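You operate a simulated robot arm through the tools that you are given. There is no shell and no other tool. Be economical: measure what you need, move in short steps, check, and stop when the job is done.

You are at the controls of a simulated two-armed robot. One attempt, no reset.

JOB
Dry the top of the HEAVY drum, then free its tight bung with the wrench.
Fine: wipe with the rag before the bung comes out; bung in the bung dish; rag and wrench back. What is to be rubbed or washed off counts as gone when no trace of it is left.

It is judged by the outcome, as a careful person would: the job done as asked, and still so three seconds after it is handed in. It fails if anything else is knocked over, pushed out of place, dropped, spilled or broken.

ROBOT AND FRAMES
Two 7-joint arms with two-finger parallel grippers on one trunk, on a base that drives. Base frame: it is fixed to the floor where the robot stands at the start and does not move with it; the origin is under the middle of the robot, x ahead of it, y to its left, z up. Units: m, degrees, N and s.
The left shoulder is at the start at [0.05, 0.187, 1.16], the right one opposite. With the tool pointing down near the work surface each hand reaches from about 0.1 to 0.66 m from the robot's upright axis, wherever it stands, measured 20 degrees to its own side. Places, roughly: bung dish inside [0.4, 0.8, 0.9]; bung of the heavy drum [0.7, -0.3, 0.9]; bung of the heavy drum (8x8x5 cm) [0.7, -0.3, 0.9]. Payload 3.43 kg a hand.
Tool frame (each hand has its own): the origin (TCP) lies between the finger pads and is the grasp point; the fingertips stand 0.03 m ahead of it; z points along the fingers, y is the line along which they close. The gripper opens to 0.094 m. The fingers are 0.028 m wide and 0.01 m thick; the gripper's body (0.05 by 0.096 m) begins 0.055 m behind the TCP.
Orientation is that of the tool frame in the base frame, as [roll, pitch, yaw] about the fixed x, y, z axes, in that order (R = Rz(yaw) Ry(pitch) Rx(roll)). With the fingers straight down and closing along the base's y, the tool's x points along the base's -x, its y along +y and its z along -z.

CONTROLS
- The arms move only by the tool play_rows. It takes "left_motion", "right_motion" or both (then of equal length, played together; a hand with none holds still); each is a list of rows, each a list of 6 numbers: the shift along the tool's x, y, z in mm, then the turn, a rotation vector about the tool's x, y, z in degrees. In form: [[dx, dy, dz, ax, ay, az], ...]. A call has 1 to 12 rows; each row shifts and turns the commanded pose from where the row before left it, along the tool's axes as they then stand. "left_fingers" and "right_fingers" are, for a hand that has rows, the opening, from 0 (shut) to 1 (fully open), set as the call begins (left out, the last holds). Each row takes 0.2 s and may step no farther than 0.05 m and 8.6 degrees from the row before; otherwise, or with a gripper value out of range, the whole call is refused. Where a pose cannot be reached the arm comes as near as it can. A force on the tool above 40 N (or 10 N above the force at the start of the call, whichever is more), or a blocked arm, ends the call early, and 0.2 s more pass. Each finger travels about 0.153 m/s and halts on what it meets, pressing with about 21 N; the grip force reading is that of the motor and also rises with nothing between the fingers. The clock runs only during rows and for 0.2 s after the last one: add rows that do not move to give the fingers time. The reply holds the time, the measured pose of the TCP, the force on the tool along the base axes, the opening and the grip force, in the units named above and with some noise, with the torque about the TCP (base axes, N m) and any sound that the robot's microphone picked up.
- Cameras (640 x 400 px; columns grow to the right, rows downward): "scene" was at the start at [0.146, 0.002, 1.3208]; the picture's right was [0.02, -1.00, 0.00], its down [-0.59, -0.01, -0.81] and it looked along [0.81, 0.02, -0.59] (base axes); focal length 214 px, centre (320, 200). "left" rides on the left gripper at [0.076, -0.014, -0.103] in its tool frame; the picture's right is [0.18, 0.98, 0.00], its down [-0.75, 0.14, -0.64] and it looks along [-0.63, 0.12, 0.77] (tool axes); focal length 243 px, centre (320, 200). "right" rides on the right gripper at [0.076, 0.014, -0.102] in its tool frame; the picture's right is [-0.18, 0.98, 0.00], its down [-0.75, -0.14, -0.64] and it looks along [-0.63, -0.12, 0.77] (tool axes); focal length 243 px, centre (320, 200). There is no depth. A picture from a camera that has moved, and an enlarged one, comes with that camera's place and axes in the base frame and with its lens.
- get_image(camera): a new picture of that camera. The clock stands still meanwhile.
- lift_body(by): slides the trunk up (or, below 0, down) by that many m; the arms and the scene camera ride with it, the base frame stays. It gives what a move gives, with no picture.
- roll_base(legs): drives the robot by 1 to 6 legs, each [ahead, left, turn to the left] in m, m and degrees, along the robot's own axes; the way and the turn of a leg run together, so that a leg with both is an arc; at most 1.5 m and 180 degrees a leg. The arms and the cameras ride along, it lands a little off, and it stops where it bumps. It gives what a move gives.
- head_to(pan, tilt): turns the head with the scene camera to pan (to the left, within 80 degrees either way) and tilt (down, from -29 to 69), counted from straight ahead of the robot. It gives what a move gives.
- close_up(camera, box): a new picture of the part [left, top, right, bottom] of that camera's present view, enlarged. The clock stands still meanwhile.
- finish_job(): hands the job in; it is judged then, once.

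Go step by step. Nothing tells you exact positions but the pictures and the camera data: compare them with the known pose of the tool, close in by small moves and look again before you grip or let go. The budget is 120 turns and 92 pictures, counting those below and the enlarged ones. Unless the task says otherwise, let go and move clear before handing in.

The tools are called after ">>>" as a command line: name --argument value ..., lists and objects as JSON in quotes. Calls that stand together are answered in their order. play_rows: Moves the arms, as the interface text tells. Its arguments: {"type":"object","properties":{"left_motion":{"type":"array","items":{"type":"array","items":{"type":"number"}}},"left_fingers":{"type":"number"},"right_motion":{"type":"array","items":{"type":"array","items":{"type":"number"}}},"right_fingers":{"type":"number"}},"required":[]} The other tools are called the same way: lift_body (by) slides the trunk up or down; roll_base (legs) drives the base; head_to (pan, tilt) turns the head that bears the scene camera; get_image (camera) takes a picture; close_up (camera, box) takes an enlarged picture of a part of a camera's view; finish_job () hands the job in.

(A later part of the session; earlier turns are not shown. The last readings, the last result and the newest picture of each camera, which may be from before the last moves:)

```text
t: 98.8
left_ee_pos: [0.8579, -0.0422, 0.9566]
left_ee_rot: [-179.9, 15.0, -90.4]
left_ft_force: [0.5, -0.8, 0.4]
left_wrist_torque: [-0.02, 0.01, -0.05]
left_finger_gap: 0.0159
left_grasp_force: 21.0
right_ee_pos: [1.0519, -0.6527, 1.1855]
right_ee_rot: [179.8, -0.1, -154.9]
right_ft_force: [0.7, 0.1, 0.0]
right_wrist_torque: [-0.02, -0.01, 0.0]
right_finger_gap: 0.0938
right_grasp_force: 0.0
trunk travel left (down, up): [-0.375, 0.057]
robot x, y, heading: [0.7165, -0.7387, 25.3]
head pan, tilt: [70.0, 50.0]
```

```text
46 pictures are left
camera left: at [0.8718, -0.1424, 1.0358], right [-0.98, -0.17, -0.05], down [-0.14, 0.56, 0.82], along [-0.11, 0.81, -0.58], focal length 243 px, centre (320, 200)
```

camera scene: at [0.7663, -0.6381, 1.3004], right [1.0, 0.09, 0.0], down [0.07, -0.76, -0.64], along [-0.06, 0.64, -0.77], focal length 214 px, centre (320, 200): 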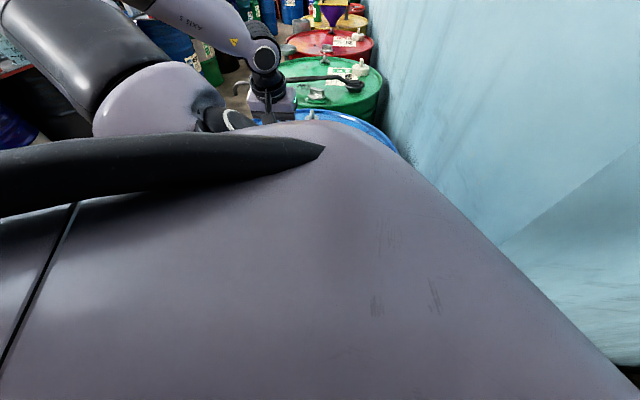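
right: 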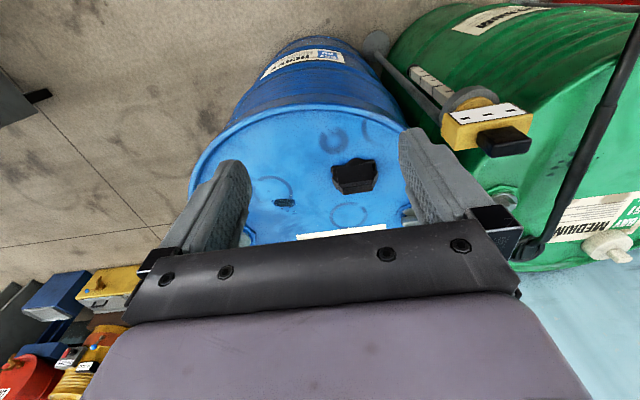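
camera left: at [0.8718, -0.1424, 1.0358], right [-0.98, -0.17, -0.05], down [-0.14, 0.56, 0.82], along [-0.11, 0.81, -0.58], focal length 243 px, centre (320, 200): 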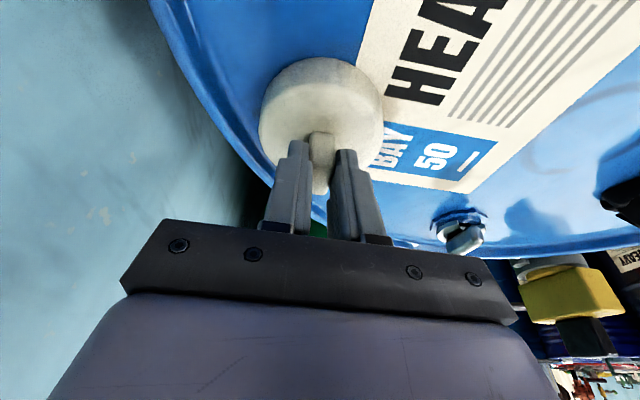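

Matches the original picture. Touch down 1.5 mm more, open, and back off along the fingers.

>>> play_rows --left_motion '[[0.4, 0, 1.2, 0, 0, 0], [0, 0, 0, 0, 0, 0]]'

>>> play_rows --left_motion '[[0, 0, 0, 0, 0, 0], [0, 0, 0, 0, 0, 0], [0, 0, -30, 0, 0, 0], [0, 0, -40, 0, 0, 0]]' --left_fingers 0.5

>>> play_rows --left_motion '[[30, 30, -12, 0, 0, 0], [30, 30, -12, 0, 0, 0], [0, 0, 0, 0, 0, 0]]'

>>> get_image --camera "left"

```text
t: 99.4
left_ee_pos: [0.8588, -0.0408, 0.9558]
left_ee_rot: [-179.9, 15.2, -90.4]
left_ft_force: [-0.6, 0.5, 3.7]
left_wrist_torque: [-0.01, 0.0, 0.0]
left_finger_gap: 0.016
left_grasp_force: 20.9
right_ee_pos: [1.0528, -0.6521, 1.1843]
right_ee_rot: [179.9, -0.2, -154.9]
right_ft_force: [-0.4, 0.1, 0.3]
right_wrist_torque: [-0.02, 0.0, -0.01]
right_finger_gap: 0.0939
right_grasp_force: 0.0
trunk travel left (down, up): [-0.375, 0.057]
robot x, y, heading: [0.7208, -0.7396, 25.7]
head pan, tilt: [70.0, 50.0]
```

```text
t: 100.4
left_ee_pos: [0.8584, -0.0607, 1.0224]
left_ee_rot: [179.8, 14.9, -90.4]
left_ft_force: [0.0, 0.1, -0.2]
left_wrist_torque: [-0.02, 0.01, -0.01]
left_finger_gap: 0.0471
left_grasp_force: 0.2
right_ee_pos: [1.0517, -0.6522, 1.1852]
right_ee_rot: [179.8, -0.1, -154.8]
right_ft_force: [0.2, -0.5, -0.3]
right_wrist_torque: [0.03, -0.01, 0.02]
right_finger_gap: 0.0938
right_grasp_force: 0.1
trunk travel left (down, up): [-0.375, 0.057]
robot x, y, heading: [0.7228, -0.7354, 25.3]
head pan, tilt: [70.0, 50.0]
```

```text
t: 101.2
left_ee_pos: [0.7974, -0.1218, 1.0302]
left_ee_rot: [-180.0, 15.0, -90.4]
left_ft_force: [0.3, 0.0, 0.3]
left_wrist_torque: [-0.01, 0.03, -0.04]
left_finger_gap: 0.0473
left_grasp_force: 0.0
right_ee_pos: [1.0524, -0.6516, 1.1844]
right_ee_rot: [179.9, 0.0, -154.9]
right_ft_force: [-0.2, -0.8, 0.0]
right_wrist_torque: [-0.02, -0.02, 0.04]
right_finger_gap: 0.0943
right_grasp_force: 0.1
trunk travel left (down, up): [-0.375, 0.057]
robot x, y, heading: [0.7197, -0.7361, 25.5]
head pan, tilt: [70.0, 50.0]
```

```text
45 pictures are left
camera left: at [0.8109, -0.2236, 1.109], right [-0.98, -0.17, -0.05], down [-0.14, 0.56, 0.81], along [-0.11, 0.81, -0.58], focal length 243 px, centre (320, 200)
```

left: 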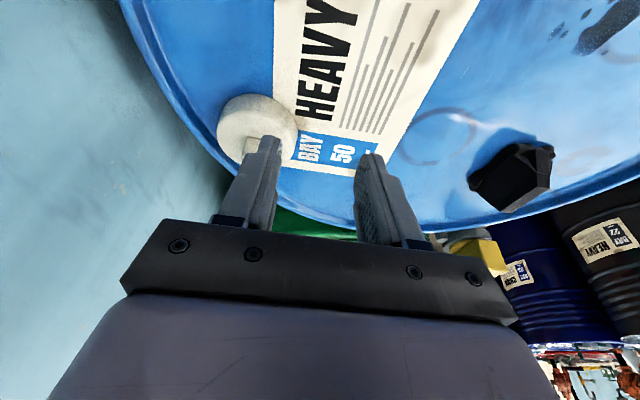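

Puck is back in place. Next I'll raise the hand, back away, and return to the front where the black rag (about (0.50,-0.03)) is in easy reach.

>>> play_rows --left_motion '[[-13, 0, -47, 0, 0, 0], [-13, 0, -47, 0, 0, 0]]' --left_fingers 1

>>> roll_base --legs '[[-0.24, -0.273, 0], [0, 0, -25.5], [-0.6, 0, 0], [0, 1.0, 0]]'

>>> head_to --pan -5 --tilt 50

>>> get_image --camera "scene"

```text
t: 101.8
left_ee_pos: [0.7985, -0.1237, 1.1273]
left_ee_rot: [180.0, 15.1, -90.4]
left_ft_force: [-0.2, 0.3, 0.3]
left_wrist_torque: [-0.01, 0.01, -0.05]
left_finger_gap: 0.0939
left_grasp_force: 0.1
right_ee_pos: [1.0515, -0.6527, 1.185]
right_ee_rot: [179.7, -0.1, -154.9]
right_ft_force: [-0.6, -0.4, 0.2]
right_wrist_torque: [-0.03, 0.02, 0.01]
right_finger_gap: 0.0939
right_grasp_force: 0.1
trunk travel left (down, up): [-0.375, 0.057]
robot x, y, heading: [0.7217, -0.7402, 25.6]
head pan, tilt: [70.0, 50.0]
```

```text
t: 113.1
left_ee_pos: [0.3611, 0.4277, 1.1269]
left_ee_rot: [-179.9, 15.0, -116.1]
left_ft_force: [0.1, 0.1, 0.5]
left_wrist_torque: [0.02, 0.01, 0.03]
left_finger_gap: 0.0942
left_grasp_force: 0.0
right_ee_pos: [0.3601, -0.1601, 1.1853]
right_ee_rot: [179.8, -0.1, 179.4]
right_ft_force: [-0.3, -0.7, 0.0]
right_wrist_torque: [0.01, 0.01, 0.0]
right_finger_gap: 0.0939
right_grasp_force: 0.1
trunk travel left (down, up): [-0.375, 0.057]
robot x, y, heading: [0.0254, -0.0946, -0.6]
head pan, tilt: [70.0, 50.0]
```

```text
t: 114.6
left_ee_pos: [0.3615, 0.4272, 1.127]
left_ee_rot: [179.9, 15.0, -116.2]
left_ft_force: [0.0, -0.4, 0.3]
left_wrist_torque: [-0.01, 0.01, 0.03]
left_finger_gap: 0.0938
left_grasp_force: 0.0
right_ee_pos: [0.3587, -0.1597, 1.1851]
right_ee_rot: [179.8, 0.0, 179.4]
right_ft_force: [-0.1, 0.2, 0.2]
right_wrist_torque: [-0.02, -0.03, 0.01]
right_finger_gap: 0.0941
right_grasp_force: 0.1
trunk travel left (down, up): [-0.375, 0.057]
robot x, y, heading: [0.0224, -0.0938, -0.5]
head pan, tilt: [-5.0, 50.0]
```

```text
44 pictures are left
camera scene: at [0.1594, -0.1009, 1.3004], right [-0.09, -1.0, 0.0], down [-0.76, 0.07, -0.64], along [0.64, -0.06, -0.77], focal length 214 px, centre (320, 200)
```

scene: 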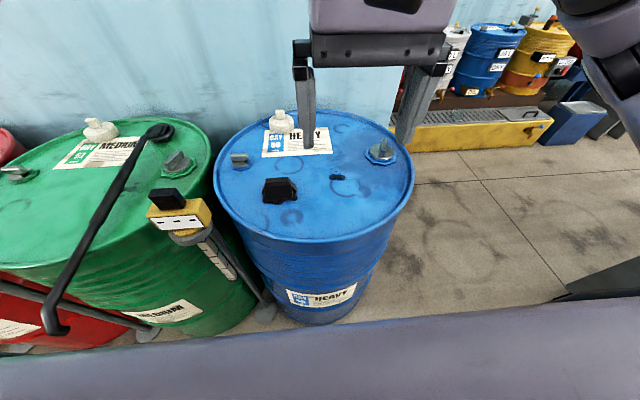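

>>> close_up --camera "scene" --box '[250, 165, 310, 215]'

>>> close_up --camera "right" --box '[280, 60, 520, 210]'

```text
8.00 times, centred on (280, 190) of scene
camera zoom: at [0.1594, -0.1009, 1.3004], right [-0.09, -1.0, 0.0], down [-0.76, 0.07, -0.64], along [0.64, -0.06, -0.77], focal length 1716 px, centre (640, 280)
```

zoom: 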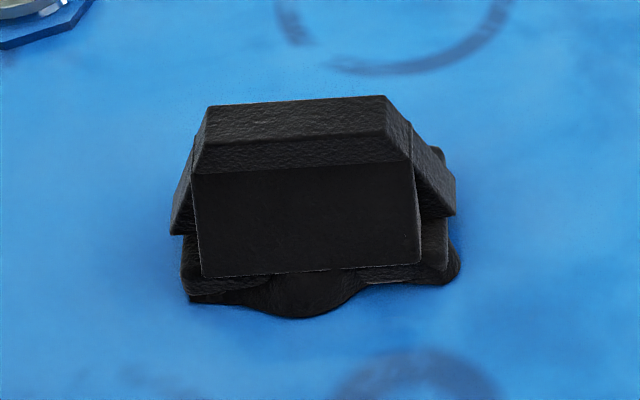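

```text
2.67 times, centred on (400, 135) of right
camera zoom: at [0.2844, -0.1433, 1.2869], right [0.2, 0.98, 0.0], down [0.75, -0.15, 0.64], along [0.63, -0.12, -0.77], focal length 647 px, centre (107, 373)
```

zoom: 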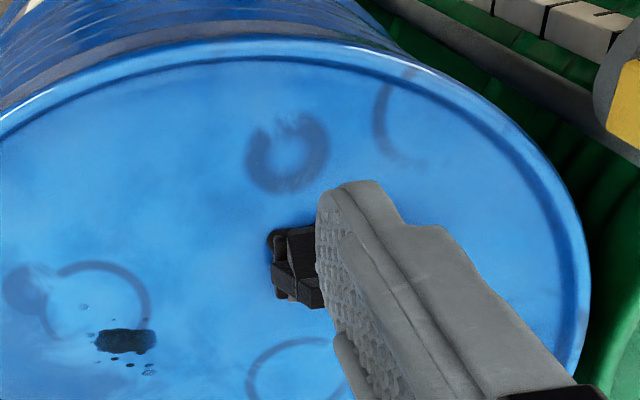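

The rag's fin is about 24 mm thick along x at x≈0.515, y −0.07…−0.006, top z≈0.948. I'll raise the trunk a bit, turn the right tool 90° and go above it.

>>> lift_body --by 0.05

>>> play_rows --right_motion '[[0, 0, 0, 0, 0, 8.2], [0, 0, 0, 0, 0, 8.2], [0, 0, 0, 0, 0, 8.2], [0, 0, 0, 0, 0, 8.2], [0, 0, 0, 0, 0, 8.2], [0, 0, 0, 0, 0, 8.2], [0, 0, 0, 0, 0, 8.2], [0, 0, 0, 0, 0, 8.2], [0, 0, 0, 0, 0, 8.2], [0, 0, 0, 0, 0, 8.2], [0, 0, 0, 0, 0, 7.4]]'

```text
t: 115.5
left_ee_pos: [0.3615, 0.4258, 1.178]
left_ee_rot: [-180.0, 15.0, -116.1]
left_ft_force: [0.5, -0.5, -0.2]
left_wrist_torque: [0.0, 0.01, 0.0]
left_finger_gap: 0.094
left_grasp_force: 0.0
right_ee_pos: [0.3599, -0.1605, 1.2338]
right_ee_rot: [179.9, -0.1, 179.5]
right_ft_force: [-0.8, 0.2, 0.6]
right_wrist_torque: [0.02, -0.03, -0.01]
right_finger_gap: 0.0941
right_grasp_force: 0.3
trunk travel left (down, up): [-0.425, 0.007]
robot x, y, heading: [0.0236, -0.0916, -0.1]
head pan, tilt: [-5.0, 50.0]
```

```text
t: 117.9
left_ee_pos: [0.3613, 0.4267, 1.1778]
left_ee_rot: [-180.0, 15.0, -116.1]
left_ft_force: [0.2, 0.3, 0.1]
left_wrist_torque: [0.0, 0.01, 0.02]
left_finger_gap: 0.0942
left_grasp_force: 0.1
right_ee_pos: [0.3594, -0.1595, 1.2354]
right_ee_rot: [-179.9, -0.3, 89.9]
right_ft_force: [-0.5, 0.8, 0.3]
right_wrist_torque: [-0.02, -0.02, -0.01]
right_finger_gap: 0.0941
right_grasp_force: 0.0
trunk travel left (down, up): [-0.425, 0.007]
robot x, y, heading: [0.0302, -0.0906, -0.3]
head pan, tilt: [-5.0, 50.0]
```

>>> play_rows --right_motion '[[24, 31, 0, 0, 0, 0], [24, 31, 10, 0, 0, 0], [24, 31, 20, 0, 0, 0], [24, 31, 25, 0, 0, 0], [25.5, 32, 25, 0, 0, 0], [0, 0, 45, 0, 0, 0], [0, 0, 45, 0, 0, 0], [0, 0, 35, 0, 0, 0]]' --right_fingers 0.75

>>> get_image --camera "right"

>>> close_up --camera "scene" --box '[220, 120, 380, 240]'

```text
t: 119.7
left_ee_pos: [0.3611, 0.4263, 1.177]
left_ee_rot: [-180.0, 14.9, -116.0]
left_ft_force: [0.1, 0.3, -0.2]
left_wrist_torque: [-0.03, 0.01, 0.0]
left_finger_gap: 0.0939
left_grasp_force: 0.0
right_ee_pos: [0.5154, -0.0382, 1.0293]
right_ee_rot: [-179.9, -0.1, 90.0]
right_ft_force: [0.2, -0.4, -0.8]
right_wrist_torque: [-0.01, -0.03, 0.0]
right_finger_gap: 0.0706
right_grasp_force: 0.1
trunk travel left (down, up): [-0.425, 0.007]
robot x, y, heading: [0.0235, -0.0941, -0.3]
head pan, tilt: [-5.0, 50.0]
```

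```text
41 pictures are left
camera right: at [0.5303, 0.0401, 1.1304], right [0.98, -0.18, 0.0], down [-0.14, -0.76, 0.64], along [-0.12, -0.63, -0.77], focal length 243 px, centre (320, 200)
```

right: 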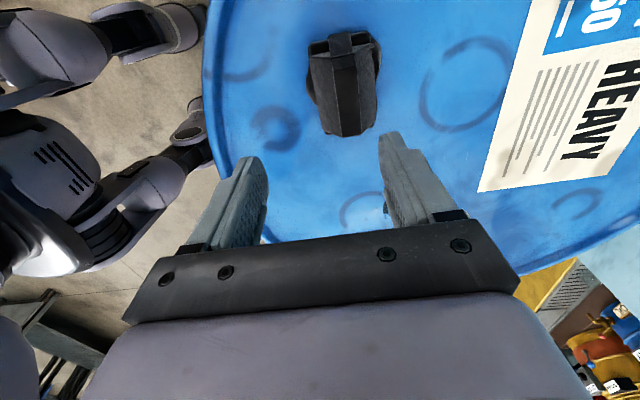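

```text
3.33 times, centred on (300, 180) of scene
camera zoom: at [0.1596, -0.1012, 1.3504], right [-0.09, -1.0, 0.0], down [-0.76, 0.07, -0.64], along [0.64, -0.06, -0.77], focal length 715 px, centre (387, 267)
```

zoom: 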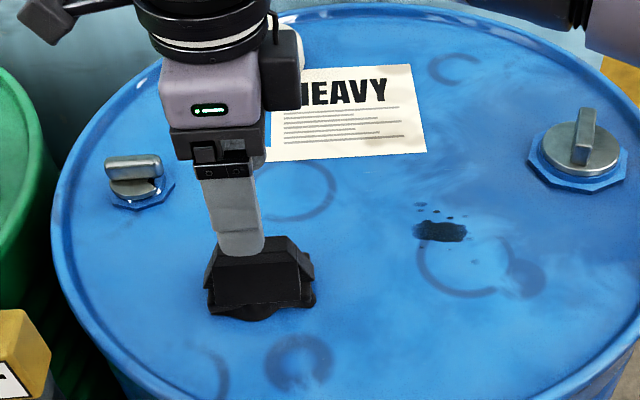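

>>> close_up --camera "right" --box '[280, 15, 420, 145]'

```text
3.08 times, centred on (350, 80) of right
camera zoom: at [0.5303, 0.0401, 1.1304], right [0.98, -0.18, 0.0], down [-0.14, -0.76, 0.64], along [-0.12, -0.63, -0.77], focal length 746 px, centre (228, 569)
```

zoom: 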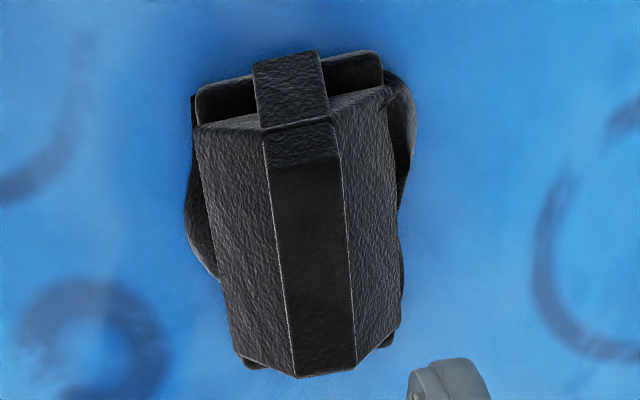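

Recomputed with both views: the rag's ridge is at (0.541,-0.03), top only z≈0.92, base about 56 mm across x. Centre over it with the fingers fully open and descend.

>>> play_rows --right_motion '[[8, 26, 0, 0, 0, 0], [0, 0, 0, 0, 0, 0], [0, 0, 40, 0, 0, 0], [0, 0, 35, 0, 0, 0], [0, 0, 0, 0, 0, 0]]' --right_fingers 1

>>> get_image --camera "right"

>>> close_up --camera "scene" --box '[230, 150, 330, 230]'

```text
t: 120.9
left_ee_pos: [0.362, 0.4264, 1.1785]
left_ee_rot: [-180.0, 15.0, -116.2]
left_ft_force: [0.3, 0.7, 0.1]
left_wrist_torque: [0.0, -0.02, -0.02]
left_finger_gap: 0.0939
left_grasp_force: 0.0
right_ee_pos: [0.5419, -0.0306, 0.9541]
right_ee_rot: [-179.9, -0.2, 89.9]
right_ft_force: [0.3, -0.4, -0.9]
right_wrist_torque: [0.02, 0.01, 0.02]
right_finger_gap: 0.0941
right_grasp_force: 0.1
trunk travel left (down, up): [-0.425, 0.007]
robot x, y, heading: [0.0257, -0.0881, -0.3]
head pan, tilt: [-5.0, 50.0]
```

```text
38 pictures are left
camera right: at [0.557, 0.0473, 1.0559], right [0.98, -0.19, 0.0], down [-0.14, -0.76, 0.64], along [-0.12, -0.63, -0.77], focal length 243 px, centre (320, 200)
```

right: 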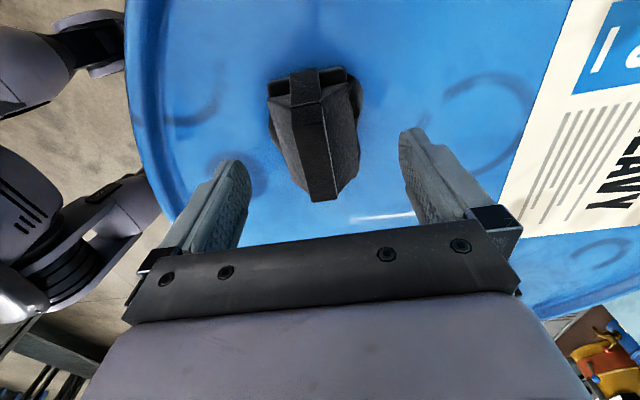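

```text
5.00 times, centred on (280, 190) of scene
camera zoom: at [0.1593, -0.1009, 1.3504], right [-0.09, -1.0, 0.0], down [-0.76, 0.07, -0.64], along [0.64, -0.06, -0.77], focal length 1072 px, centre (520, 250)
```

zoom: 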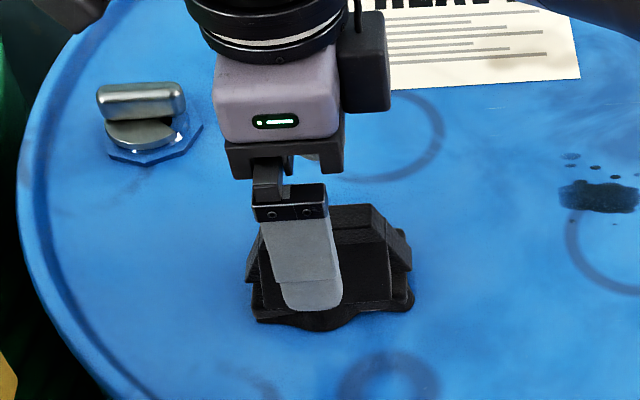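

>>> play_rows --right_motion '[[-3, 0, 16, 0, 0, 0], [0, 0, 14, 0, 0, 0], [0, 0, 0, 0, 0, 0]]'

>>> play_rows --right_motion '[[0, 0, 0, 0, 0, 0], [0, 0, 0, 0, 0, 0], [0, 0, 0, 0, 0, 0]]' --right_fingers 0

>>> get_image --camera "right"

```text
t: 121.7
left_ee_pos: [0.3606, 0.4268, 1.1782]
left_ee_rot: [-180.0, 15.0, -116.1]
left_ft_force: [0.5, -0.6, 0.6]
left_wrist_torque: [0.01, 0.02, 0.01]
left_finger_gap: 0.094
left_grasp_force: 0.0
right_ee_pos: [0.5406, -0.0315, 0.9235]
right_ee_rot: [-179.9, -0.2, 89.9]
right_ft_force: [0.1, -0.4, 0.9]
right_wrist_torque: [-0.05, 0.0, 0.01]
right_finger_gap: 0.094
right_grasp_force: 0.1
trunk travel left (down, up): [-0.425, 0.007]
robot x, y, heading: [0.021, -0.0932, -0.4]
head pan, tilt: [-5.0, 50.0]
```

```text
t: 122.5
left_ee_pos: [0.3611, 0.428, 1.1775]
left_ee_rot: [-180.0, 15.1, -116.1]
left_ft_force: [0.5, -0.6, -0.3]
left_wrist_torque: [0.01, -0.02, -0.01]
left_finger_gap: 0.0943
left_grasp_force: 0.0
right_ee_pos: [0.5408, -0.0322, 0.9241]
right_ee_rot: [-179.9, -0.3, 90.0]
right_ft_force: [0.3, 0.4, -0.6]
right_wrist_torque: [-0.02, 0.0, 0.01]
right_finger_gap: 0.0644
right_grasp_force: 21.3
trunk travel left (down, up): [-0.425, 0.007]
robot x, y, heading: [0.023, -0.0934, -0.2]
head pan, tilt: [-5.0, 50.0]
```

```text
36 pictures are left
camera right: at [0.5558, 0.0451, 1.0262], right [0.98, -0.18, 0.0], down [-0.14, -0.76, 0.64], along [-0.12, -0.63, -0.77], focal length 243 px, centre (320, 200)
```

right: 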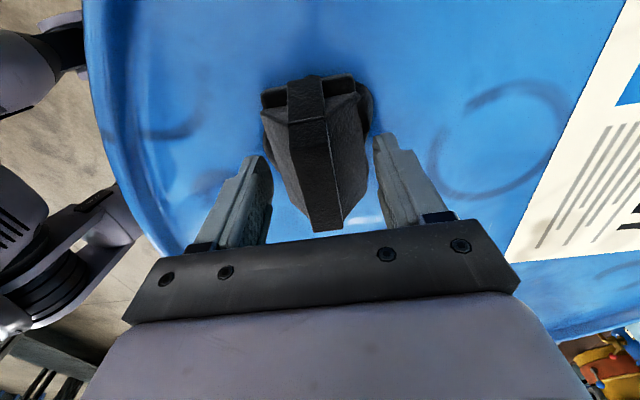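

Something 64 mm wide is held. Rag home TCP = (0.541,-0.032,0.924). Lift 3 cm and check.

>>> play_rows --right_motion '[[0, 0, -15, 0, 0, 0], [0, 0, -20, 0, 0, 0], [0, 0, 0, 0, 0, 0]]'

>>> get_image --camera "right"

>>> close_up --camera "scene" --box '[230, 150, 330, 230]'

```text
t: 123.3
left_ee_pos: [0.3619, 0.4273, 1.1773]
left_ee_rot: [180.0, 15.0, -116.1]
left_ft_force: [0.0, -0.8, 0.2]
left_wrist_torque: [0.01, 0.0, 0.02]
left_finger_gap: 0.094
left_grasp_force: 0.0
right_ee_pos: [0.5415, -0.0329, 0.9598]
right_ee_rot: [-179.9, -0.2, 90.0]
right_ft_force: [-0.3, -0.2, 0.0]
right_wrist_torque: [-0.02, -0.03, 0.05]
right_finger_gap: 0.0638
right_grasp_force: 21.3
trunk travel left (down, up): [-0.425, 0.007]
robot x, y, heading: [0.0219, -0.0943, -0.1]
head pan, tilt: [-5.0, 50.0]
```

```text
35 pictures are left
camera right: at [0.5566, 0.0454, 1.0617], right [0.98, -0.18, 0.0], down [-0.14, -0.76, 0.64], along [-0.12, -0.63, -0.77], focal length 243 px, centre (320, 200)
```

right: 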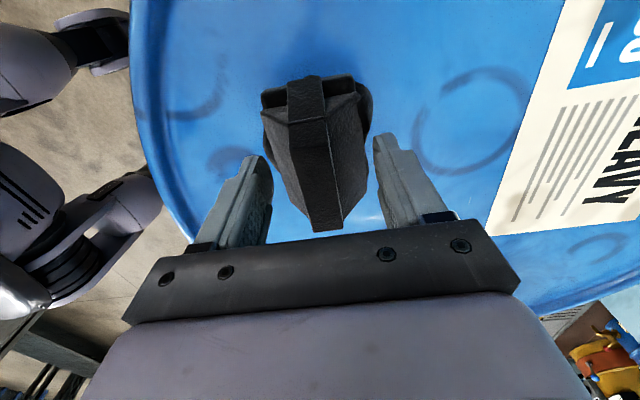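

```text
5.00 times, centred on (280, 190) of scene
camera zoom: at [0.1595, -0.1009, 1.3504], right [-0.09, -1.0, 0.0], down [-0.76, 0.07, -0.64], along [0.64, -0.06, -0.77], focal length 1072 px, centre (520, 250)
```

zoom: 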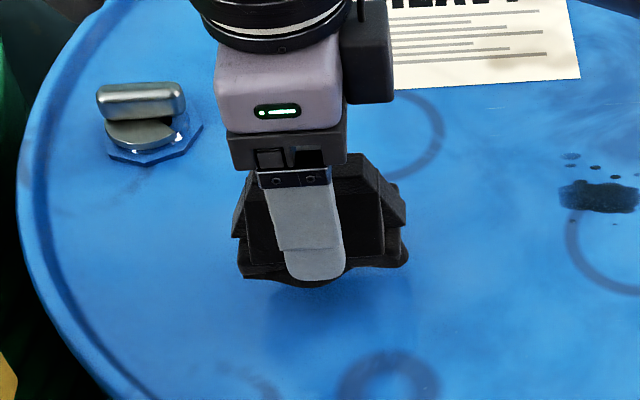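

The rag is held nicely. Move it above the stain and press gently.

>>> play_rows --right_motion '[[-42, 11, 0, 0, 0, 0], [-42, 11, 0, 0, 0, 0], [-42, 11, 0, 0, 0, 0], [-42, 12, 0, 0, 0, 0], [0, 0, 18, 0, 0, 0], [0, 0, 17, 0, 0, 0], [0, 0, 2.5, 0, 0, 0], [0, 0, 0, 0, 0, 0]]'

```text
t: 125.1
left_ee_pos: [0.36, 0.4278, 1.1782]
left_ee_rot: [-179.9, 15.0, -116.2]
left_ft_force: [0.0, -0.1, 0.3]
left_wrist_torque: [-0.06, -0.05, -0.02]
left_finger_gap: 0.0939
left_grasp_force: 0.0
right_ee_pos: [0.5858, -0.2006, 0.9236]
right_ee_rot: [179.9, -0.2, 89.9]
right_ft_force: [-1.0, -2.3, 11.4]
right_wrist_torque: [-0.09, 0.2, 0.09]
right_finger_gap: 0.064
right_grasp_force: 21.0
trunk travel left (down, up): [-0.425, 0.007]
robot x, y, heading: [0.0228, -0.0953, -0.4]
head pan, tilt: [-5.0, 50.0]
```

Contact at 11 N. Short strokes along both axes, then look.

>>> play_rows --right_motion '[[0, 20, 0, 0, 0, 0], [0, -30, 0, 0, 0, 0], [0, -10, 0, 0, 0, 0], [0, 30, 0, 0, 0, 0], [0, 10, 0, 0, 0, 0], [15, -20, 0, 0, 0, 0], [-30, 0, 0, 0, 0, 0], [0, 20, 0, 0, 0, 0], [0, -30, 0, 0, 0, 0], [15, 10, 0, 0, 0, 0]]'

>>> play_rows --right_motion '[[0, 0, -30, 0, 0, 0], [40, -20, 0, 0, 0, 0], [40, -10, 0, 0, 0, 0], [40, 0, 0, 0, 0, 0]]'

>>> close_up --camera "scene" --box '[270, 130, 390, 220]'

```text
t: 127.3
left_ee_pos: [0.36, 0.4281, 1.178]
left_ee_rot: [-179.9, 15.0, -116.2]
left_ft_force: [0.2, -1.7, -0.8]
left_wrist_torque: [-0.04, 0.01, 0.03]
left_finger_gap: 0.0943
left_grasp_force: 0.0
right_ee_pos: [0.585, -0.2008, 0.9219]
right_ee_rot: [-180.0, 0.0, 89.9]
right_ft_force: [-3.7, -6.9, 18.5]
right_wrist_torque: [-0.33, 0.05, -0.13]
right_finger_gap: 0.0641
right_grasp_force: 20.8
trunk travel left (down, up): [-0.425, 0.007]
robot x, y, heading: [0.018, -0.0922, -0.4]
head pan, tilt: [-5.0, 50.0]
```

```text
t: 128.3
left_ee_pos: [0.3614, 0.429, 1.1778]
left_ee_rot: [179.9, 14.9, -116.0]
left_ft_force: [-0.3, 1.3, -0.5]
left_wrist_torque: [0.01, 0.02, 0.0]
left_finger_gap: 0.094
left_grasp_force: 0.1
right_ee_pos: [0.5562, -0.08, 0.9516]
right_ee_rot: [-179.9, -0.2, 90.0]
right_ft_force: [-0.4, 0.4, 0.1]
right_wrist_torque: [-0.03, -0.01, -0.01]
right_finger_gap: 0.0642
right_grasp_force: 20.4
trunk travel left (down, up): [-0.425, 0.007]
robot x, y, heading: [0.0245, -0.0906, -0.5]
head pan, tilt: [-5.0, 50.0]
```

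```text
4.44 times, centred on (330, 175) of scene
camera zoom: at [0.1593, -0.0999, 1.3504], right [-0.09, -1.0, 0.0], down [-0.76, 0.07, -0.64], along [0.64, -0.06, -0.77], focal length 953 px, centre (276, 311)
```

zoom: 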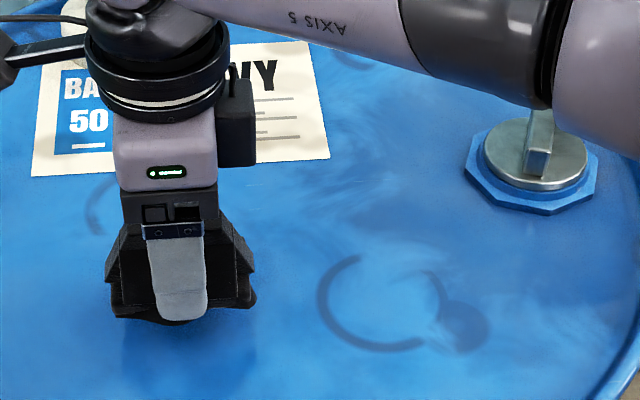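

The black cloth is indeed the rag: the stain vanished. Check closely for traces.

>>> close_up --camera "scene" --box '[315, 160, 375, 200]'

```text
10.00 times, centred on (345, 180) of scene
camera zoom: at [0.1593, -0.0999, 1.3504], right [-0.09, -1.0, 0.0], down [-0.76, 0.07, -0.64], along [0.64, -0.06, -0.77], focal length 2145 px, centre (70, 400)
```

zoom: 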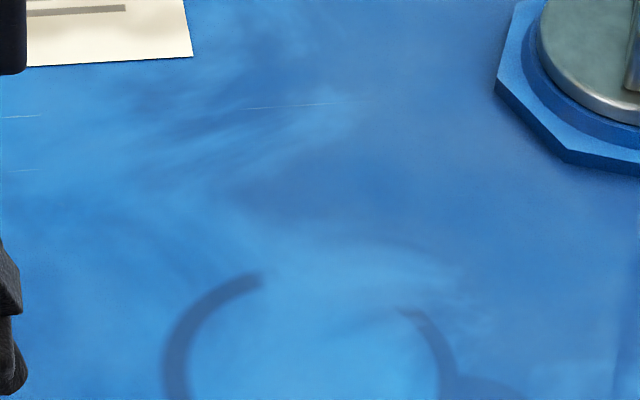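

Looks clean. One more wider pass for safety, then return the rag to its place.

>>> play_rows --right_motion '[[-40, 10, 0, 0, 0, 0], [-40, 10, 0, 0, 0, 0], [-40, 10, 0, 0, 0, 0], [0, 0, 29, 0, 0, 0], [0, 30, 0, 0, 0, 0], [-20, 0, 0, 0, 0, 0], [0, -35, 0, 0, 0, 0], [0, -35, 0, 0, 0, 0], [30, 0, 0, 0, 0, 0], [0, 35, 0, 0, 0, 0], [0, 35, 0, 0, 0, 0]]'

>>> play_rows --right_motion '[[0, 0, -35, 0, 0, 0], [0, 0, 0, 0, 0, 0]]'

```text
t: 130.7
left_ee_pos: [0.361, 0.4279, 1.1761]
left_ee_rot: [179.9, 14.9, -116.1]
left_ft_force: [0.7, -0.4, 0.0]
left_wrist_torque: [0.02, -0.01, 0.02]
left_finger_gap: 0.0937
left_grasp_force: 0.1
right_ee_pos: [0.6176, -0.1887, 0.9232]
right_ee_rot: [-179.8, -0.2, 90.1]
right_ft_force: [0.5, 0.7, -0.7]
right_wrist_torque: [-0.01, 0.0, 0.0]
right_finger_gap: 0.0641
right_grasp_force: 21.1
trunk travel left (down, up): [-0.425, 0.007]
robot x, y, heading: [0.0306, -0.0975, -0.2]
head pan, tilt: [-5.0, 50.0]
```

```text
t: 131.3
left_ee_pos: [0.3608, 0.427, 1.1769]
left_ee_rot: [-180.0, 15.1, -116.1]
left_ft_force: [0.4, -0.1, -0.2]
left_wrist_torque: [0.0, 0.01, 0.0]
left_finger_gap: 0.0941
left_grasp_force: 0.1
right_ee_pos: [0.617, -0.1901, 0.9572]
right_ee_rot: [-179.8, -0.2, 89.8]
right_ft_force: [1.2, 0.4, -0.5]
right_wrist_torque: [-0.01, 0.02, 0.01]
right_finger_gap: 0.0643
right_grasp_force: 20.8
trunk travel left (down, up): [-0.425, 0.007]
robot x, y, heading: [0.026, -0.0943, -0.2]
head pan, tilt: [-5.0, 50.0]
```

>>> play_rows --right_motion '[[39.5, -19, 0, 0, 0, 0], [39.5, -19, 0, 0, 0, 0], [39.5, -19, 0, 0, 0, 0], [39.5, -19, 0, 0, 0, 0], [0, 0, 15, 0, 0, 0], [0, 0, 17.5, 0, 0, 0], [0, 0, 0, 0, 0, 0]]'

>>> play_rows --right_motion '[[0, 0, 0, 0, 0, 0], [0, 0, 0, 0, 0, 0], [0, 0, -35, 0, 0, 0], [0, 0, -45, 0, 0, 0], [0, 0, -45, 0, 0, 0], [0, 0, -45, 0, 0, 0], [-30, -35, 0, 0, 0, 0], [-30, -35, 0, 0, 0, 0], [-30, -35, 0, 0, 0, 0], [-30, -35, 0, 0, 0, 0]]' --right_fingers 1

>>> get_image --camera "scene"

```text
t: 132.9
left_ee_pos: [0.3603, 0.4262, 1.1765]
left_ee_rot: [-180.0, 14.9, -116.1]
left_ft_force: [-0.2, -0.9, -0.7]
left_wrist_torque: [-0.02, -0.01, -0.05]
left_finger_gap: 0.094
left_grasp_force: 0.0
right_ee_pos: [0.5406, -0.0335, 0.9253]
right_ee_rot: [-180.0, -0.1, 90.0]
right_ft_force: [0.6, -0.7, -0.2]
right_wrist_torque: [0.01, 0.0, 0.01]
right_finger_gap: 0.0642
right_grasp_force: 20.7
trunk travel left (down, up): [-0.425, 0.007]
robot x, y, heading: [0.0233, -0.0932, -0.2]
head pan, tilt: [-5.0, 50.0]
```

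```text
t: 135.1
left_ee_pos: [0.3602, 0.4268, 1.1787]
left_ee_rot: [-179.9, 15.1, -116.0]
left_ft_force: [0.8, -0.5, -0.7]
left_wrist_torque: [0.02, -0.03, 0.01]
left_finger_gap: 0.0938
left_grasp_force: 0.1
right_ee_pos: [0.3999, -0.1537, 1.0943]
right_ee_rot: [-179.8, -0.3, 89.8]
right_ft_force: [-1.3, 0.4, 0.1]
right_wrist_torque: [-0.02, -0.03, 0.03]
right_finger_gap: 0.094
right_grasp_force: 0.0
trunk travel left (down, up): [-0.425, 0.007]
robot x, y, heading: [0.0223, -0.096, -0.2]
head pan, tilt: [-5.0, 50.0]
```

```text
31 pictures are left
camera scene: at [0.1589, -0.1016, 1.3505], right [-0.09, -1.0, 0.0], down [-0.76, 0.07, -0.64], along [0.64, -0.06, -0.77], focal length 214 px, centre (320, 200)
```

scene: 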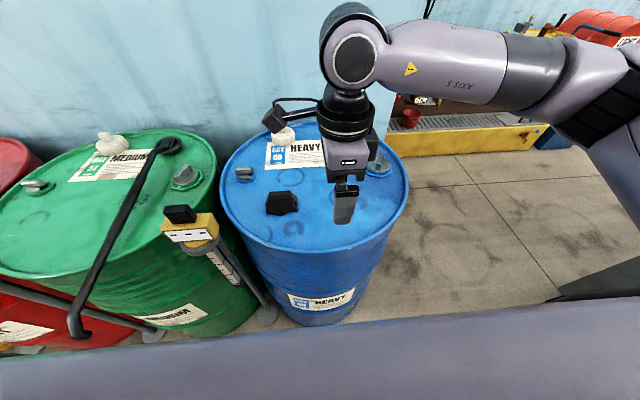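

Rag is back in place. Now the wrench on MEDIUM: look closely.

>>> head_to --pan 30 --tilt 50

>>> get_image --camera "scene"

>>> get_image --camera "left"

```text
t: 136.1
left_ee_pos: [0.3608, 0.4273, 1.1783]
left_ee_rot: [179.9, 15.1, -116.1]
left_ft_force: [0.1, -0.3, -0.2]
left_wrist_torque: [0.04, -0.03, 0.02]
left_finger_gap: 0.0938
left_grasp_force: 0.0
right_ee_pos: [0.4007, -0.1523, 1.0948]
right_ee_rot: [-179.9, -0.2, 89.9]
right_ft_force: [-0.4, -0.2, -0.9]
right_wrist_torque: [0.03, -0.03, 0.02]
right_finger_gap: 0.0937
right_grasp_force: 0.0
trunk travel left (down, up): [-0.425, 0.007]
robot x, y, heading: [0.0254, -0.089, -0.1]
head pan, tilt: [30.0, 50.0]
```

```text
30 pictures are left
camera scene: at [0.1496, -0.0557, 1.3504], right [0.49, -0.87, 0.0], down [-0.67, -0.38, -0.64], along [0.56, 0.32, -0.77], focal length 214 px, centre (320, 200)
```

scene: 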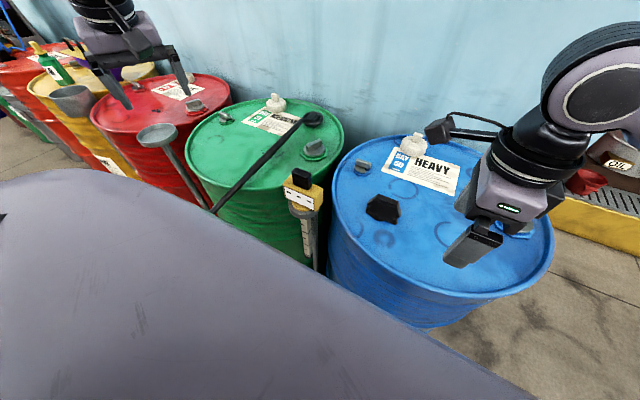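

```text
29 pictures are left
camera left: at [0.3293, 0.331, 1.2567], right [-0.96, 0.27, -0.05], down [0.12, 0.57, 0.81], along [0.25, 0.78, -0.58], focal length 243 px, centre (320, 200)
```

left: 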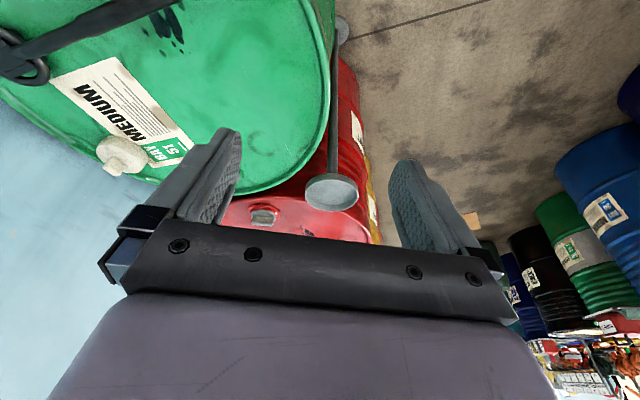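

>>> close_up --camera "left" --box '[0, 0, 200, 125]'

>>> close_up --camera "scene" --box '[200, 90, 360, 220]'

```text
3.20 times, centred on (100, 62) of left
camera zoom: at [0.3293, 0.331, 1.2567], right [-0.96, 0.27, -0.05], down [0.12, 0.57, 0.81], along [0.25, 0.78, -0.58], focal length 776 px, centre (1024, 640)
```

zoom: 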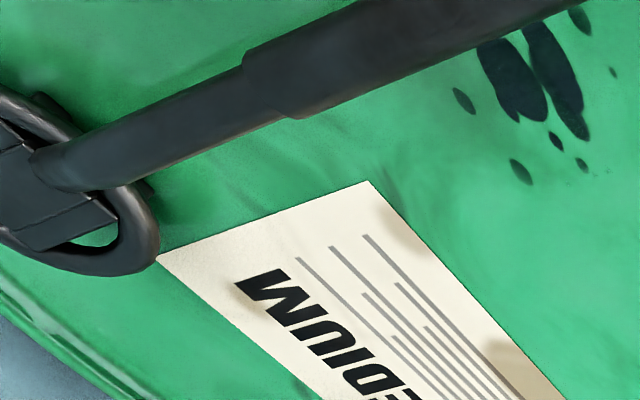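

```text
3.08 times, centred on (280, 155) of scene
camera zoom: at [0.1496, -0.0557, 1.3504], right [0.49, -0.87, 0.0], down [-0.67, -0.38, -0.64], along [0.56, 0.32, -0.77], focal length 660 px, centre (443, 338)
```

zoom: 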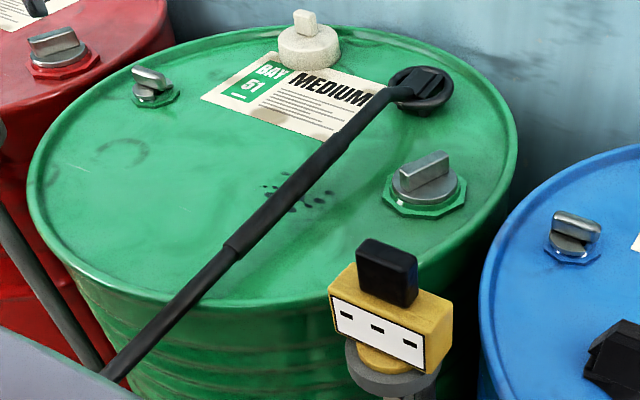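

Wrench: head ring at about (0.82,0.365), handle along −x (heading 184.5°) at z≈0.92, y≈0.355 at x=0.55; the bung's bar lies at −18°/162°. I'll drive left and bring the right hand above the handle's middle.

>>> roll_base --legs '[[0, 0.5, 0]]'

>>> play_rows --right_motion '[[0, 0, -10, 0, 0, -8.5], [0, 0, -10, 0, 0, -8.5], [0, 0, 0, 0, 0, -8.5], [0, 0, 0, 0, 0, -8.5], [0, 0, 0, 0, 0, -8.5], [0, 0, 0, 0, 0, -8.5], [0, 0, 0, 0, 0, -8.5], [0, 0, 0, 0, 0, -8.5], [0, 0, 0, 0, 0, -8.5], [0, 0, 0, 0, 0, -8.5], [0, 0, 0, 0, 0, -8.5]]' --right_fingers 0.7

```text
t: 139.1
left_ee_pos: [0.3619, 0.9273, 1.1775]
left_ee_rot: [180.0, 15.0, -115.9]
left_ft_force: [-0.1, 0.5, -0.2]
left_wrist_torque: [0.0, 0.02, 0.0]
left_finger_gap: 0.0939
left_grasp_force: 0.0
right_ee_pos: [0.4022, 0.3469, 1.0945]
right_ee_rot: [-179.9, -0.2, 90.2]
right_ft_force: [-0.6, -0.7, 0.2]
right_wrist_torque: [-0.02, -0.01, -0.01]
right_finger_gap: 0.0939
right_grasp_force: 0.0
trunk travel left (down, up): [-0.425, 0.007]
robot x, y, heading: [0.0239, 0.4074, -0.1]
head pan, tilt: [30.0, 50.0]
```

```text
t: 141.5
left_ee_pos: [0.3615, 0.9283, 1.1777]
left_ee_rot: [180.0, 15.0, -116.1]
left_ft_force: [-0.7, 0.3, 1.0]
left_wrist_torque: [0.0, 0.03, -0.01]
left_finger_gap: 0.094
left_grasp_force: 0.1
right_ee_pos: [0.4033, 0.3477, 1.1148]
right_ee_rot: [179.8, -0.1, -176.2]
right_ft_force: [0.1, 0.8, 0.3]
right_wrist_torque: [-0.02, -0.01, 0.03]
right_finger_gap: 0.0657
right_grasp_force: 0.1
trunk travel left (down, up): [-0.425, 0.007]
robot x, y, heading: [0.0228, 0.4092, -0.2]
head pan, tilt: [30.0, 50.0]
```

>>> play_rows --right_motion '[[-34, 0, 25, 0, 0, 0], [-34, 0, 25, 0, 0, 0], [-34, 0, 25, 0, 0, 0], [-35, 0, 25, 0, 0, 0], [0, 0, 0, 0, 0, 0]]'

>>> get_image --camera "right"

>>> head_to --pan 0 --tilt 50

>>> get_image --camera "scene"

```text
t: 142.7
left_ee_pos: [0.3608, 0.9265, 1.1784]
left_ee_rot: [-180.0, 15.0, -115.9]
left_ft_force: [1.0, -1.0, 0.1]
left_wrist_torque: [0.0, -0.03, 0.0]
left_finger_gap: 0.0941
left_grasp_force: 0.1
right_ee_pos: [0.541, 0.3565, 1.013]
right_ee_rot: [179.8, -0.1, -176.4]
right_ft_force: [-0.3, 0.4, 0.5]
right_wrist_torque: [0.01, -0.02, 0.0]
right_finger_gap: 0.066
right_grasp_force: 0.0
trunk travel left (down, up): [-0.425, 0.007]
robot x, y, heading: [0.0277, 0.4055, -0.2]
head pan, tilt: [30.0, 50.0]
```

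```text
26 pictures are left
camera right: at [0.4634, 0.3663, 1.1156], right [0.12, 0.99, 0.0], down [0.76, -0.1, 0.64], along [0.64, -0.08, -0.77], focal length 243 px, centre (320, 200)
```

right: 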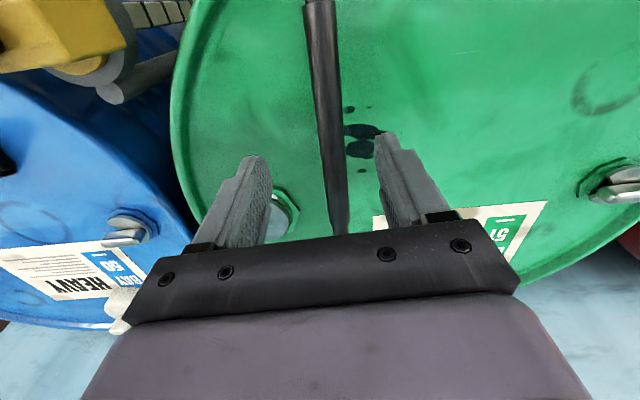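

```text
t: 143.6
left_ee_pos: [0.3622, 0.9259, 1.1777]
left_ee_rot: [-180.0, 15.0, -115.9]
left_ft_force: [0.0, -0.1, -0.3]
left_wrist_torque: [-0.03, -0.02, 0.01]
left_finger_gap: 0.0942
left_grasp_force: 0.1
right_ee_pos: [0.5403, 0.3568, 1.0136]
right_ee_rot: [179.8, 0.0, -176.5]
right_ft_force: [-0.1, -0.5, 0.8]
right_wrist_torque: [0.02, 0.02, -0.01]
right_finger_gap: 0.0656
right_grasp_force: 0.0
trunk travel left (down, up): [-0.425, 0.007]
robot x, y, heading: [0.0246, 0.4038, -0.4]
head pan, tilt: [0.0, 50.0]
```

```text
25 pictures are left
camera scene: at [0.1618, 0.4046, 1.3504], right [0.0, -1.0, 0.0], down [-0.77, 0.0, -0.64], along [0.64, 0.0, -0.77], focal length 214 px, centre (320, 200)
```

scene: 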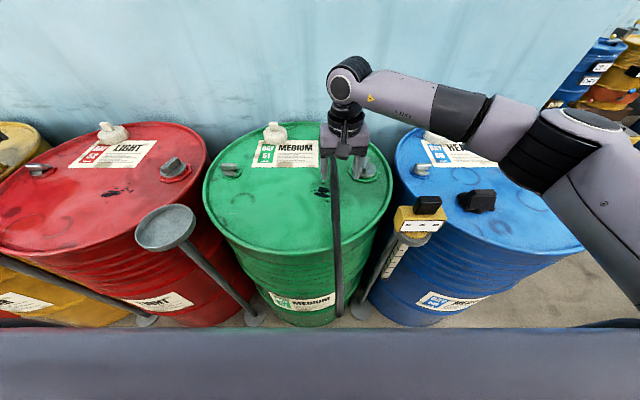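

Fingers straddle the handle. Descend and grip.

>>> play_rows --right_motion '[[0, 3, 40, 0, 0, 0], [0, 0, 40, 0, 0, 0], [0, 0, 7, 0, 0, 0], [0, 0, 0, 0, 0, 0]]'

>>> play_rows --right_motion '[[0, 0, 0, 0, 0, 0], [0, 0, 0, 0, 0, 0], [0, 0, 0, 0, 0, 0]]' --right_fingers 0

>>> get_image --camera "right"

```text
t: 144.6
left_ee_pos: [0.3611, 0.9268, 1.178]
left_ee_rot: [-180.0, 15.0, -116.0]
left_ft_force: [0.2, 0.2, -0.6]
left_wrist_torque: [0.01, -0.02, -0.04]
left_finger_gap: 0.0941
left_grasp_force: 0.1
right_ee_pos: [0.5384, 0.3592, 0.9267]
right_ee_rot: [179.8, -0.1, -176.4]
right_ft_force: [-1.1, -0.2, 0.4]
right_wrist_torque: [-0.03, 0.0, 0.02]
right_finger_gap: 0.0659
right_grasp_force: 0.1
trunk travel left (down, up): [-0.425, 0.007]
robot x, y, heading: [0.0258, 0.4068, -0.2]
head pan, tilt: [0.0, 50.0]
```

```text
t: 145.4
left_ee_pos: [0.3615, 0.9265, 1.177]
left_ee_rot: [-180.0, 15.0, -115.9]
left_ft_force: [0.7, -0.1, 0.1]
left_wrist_torque: [-0.01, -0.02, 0.01]
left_finger_gap: 0.0939
left_grasp_force: 0.1
right_ee_pos: [0.5407, 0.3585, 0.9293]
right_ee_rot: [179.7, -0.2, -176.3]
right_ft_force: [-0.3, -0.1, -1.3]
right_wrist_torque: [0.05, -0.12, -0.35]
right_finger_gap: 0.0223
right_grasp_force: 21.1
trunk travel left (down, up): [-0.425, 0.007]
robot x, y, heading: [0.0245, 0.4037, -0.2]
head pan, tilt: [0.0, 50.0]
```

```text
24 pictures are left
camera right: at [0.4627, 0.3695, 1.0301], right [0.12, 0.99, 0.0], down [0.76, -0.1, 0.64], along [0.64, -0.08, -0.77], focal length 243 px, centre (320, 200)
```

right: 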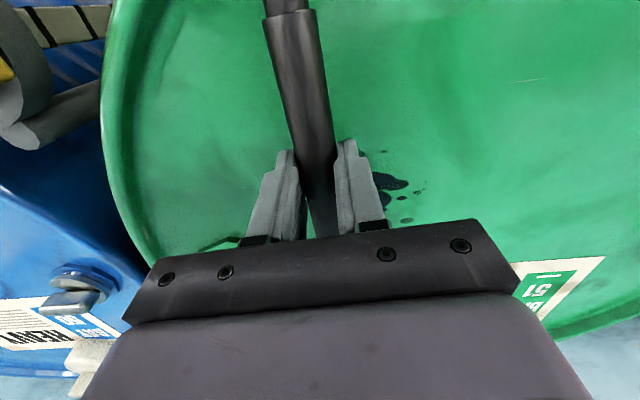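

Gripped (wrench home TCP (0.5405,0.3585,0.928), yaw −176.3). Lift slowly and read the torque.

>>> play_rows --right_motion '[[0, 0, -8, 0, 0, 0], [0, 0, -8, 0, 0, 0], [0, 0, -8, 0, 0, 0], [0, 0, 0, 0, 0, 0]]'

>>> get_image --camera "right"

```text
t: 146.4
left_ee_pos: [0.3625, 0.9266, 1.1772]
left_ee_rot: [179.9, 14.9, -116.0]
left_ft_force: [0.5, -0.1, 0.5]
left_wrist_torque: [-0.01, -0.02, -0.01]
left_finger_gap: 0.0943
left_grasp_force: 0.1
right_ee_pos: [0.5396, 0.3589, 0.9517]
right_ee_rot: [179.9, -0.2, -176.5]
right_ft_force: [-0.2, 0.4, -5.3]
right_wrist_torque: [-0.02, 0.4, -0.02]
right_finger_gap: 0.0224
right_grasp_force: 21.4
trunk travel left (down, up): [-0.425, 0.007]
robot x, y, heading: [0.0289, 0.4035, -0.1]
head pan, tilt: [0.0, 50.0]
```

```text
23 pictures are left
camera right: at [0.4627, 0.3695, 1.0533], right [0.12, 0.99, 0.0], down [0.76, -0.1, 0.64], along [0.64, -0.08, -0.77], focal length 243 px, centre (320, 200)
```

right: 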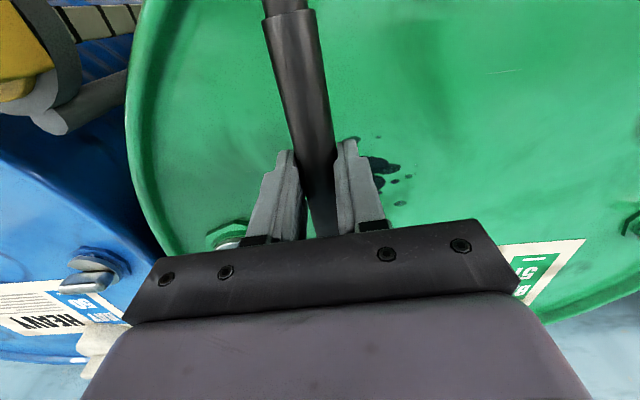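

Light (5 N) and holds level. Raise it and inspect the head.

>>> play_rows --right_motion '[[0, 0, -40, 0, 0, 0], [0, 0, -40, 0, 0, 0], [0, 0, -40, 0, 0, 0], [0, 0, 0, 0, 0, 0]]'

>>> close_up --camera "scene" --box '[270, 90, 410, 200]'

```text
t: 147.4
left_ee_pos: [0.3614, 0.9277, 1.1779]
left_ee_rot: [180.0, 15.0, -116.0]
left_ft_force: [-0.4, 0.5, 0.2]
left_wrist_torque: [-0.02, 0.02, 0.0]
left_finger_gap: 0.094
left_grasp_force: 0.1
right_ee_pos: [0.5407, 0.3583, 1.071]
right_ee_rot: [179.8, -0.2, -176.4]
right_ft_force: [-0.1, -0.7, -6.7]
right_wrist_torque: [-0.04, 0.41, 0.02]
right_finger_gap: 0.0224
right_grasp_force: 21.2
trunk travel left (down, up): [-0.425, 0.007]
robot x, y, heading: [0.0268, 0.4025, -0.1]
head pan, tilt: [0.0, 50.0]
```

```text
3.64 times, centred on (340, 145) of scene
camera zoom: at [0.1626, 0.4044, 1.3502], right [0.0, -1.0, 0.0], down [-0.77, 0.0, -0.64], along [0.64, 0.0, -0.77], focal length 780 px, centre (247, 400)
```

zoom: 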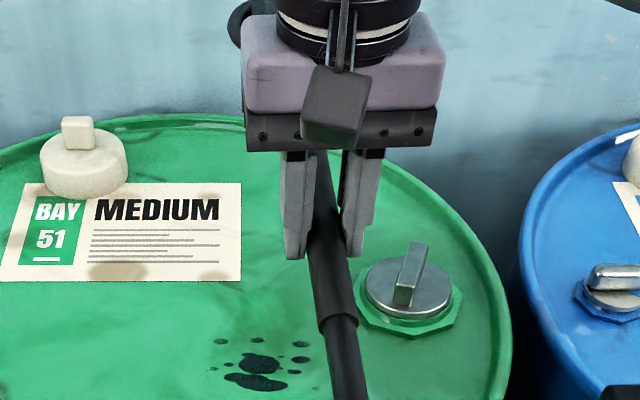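

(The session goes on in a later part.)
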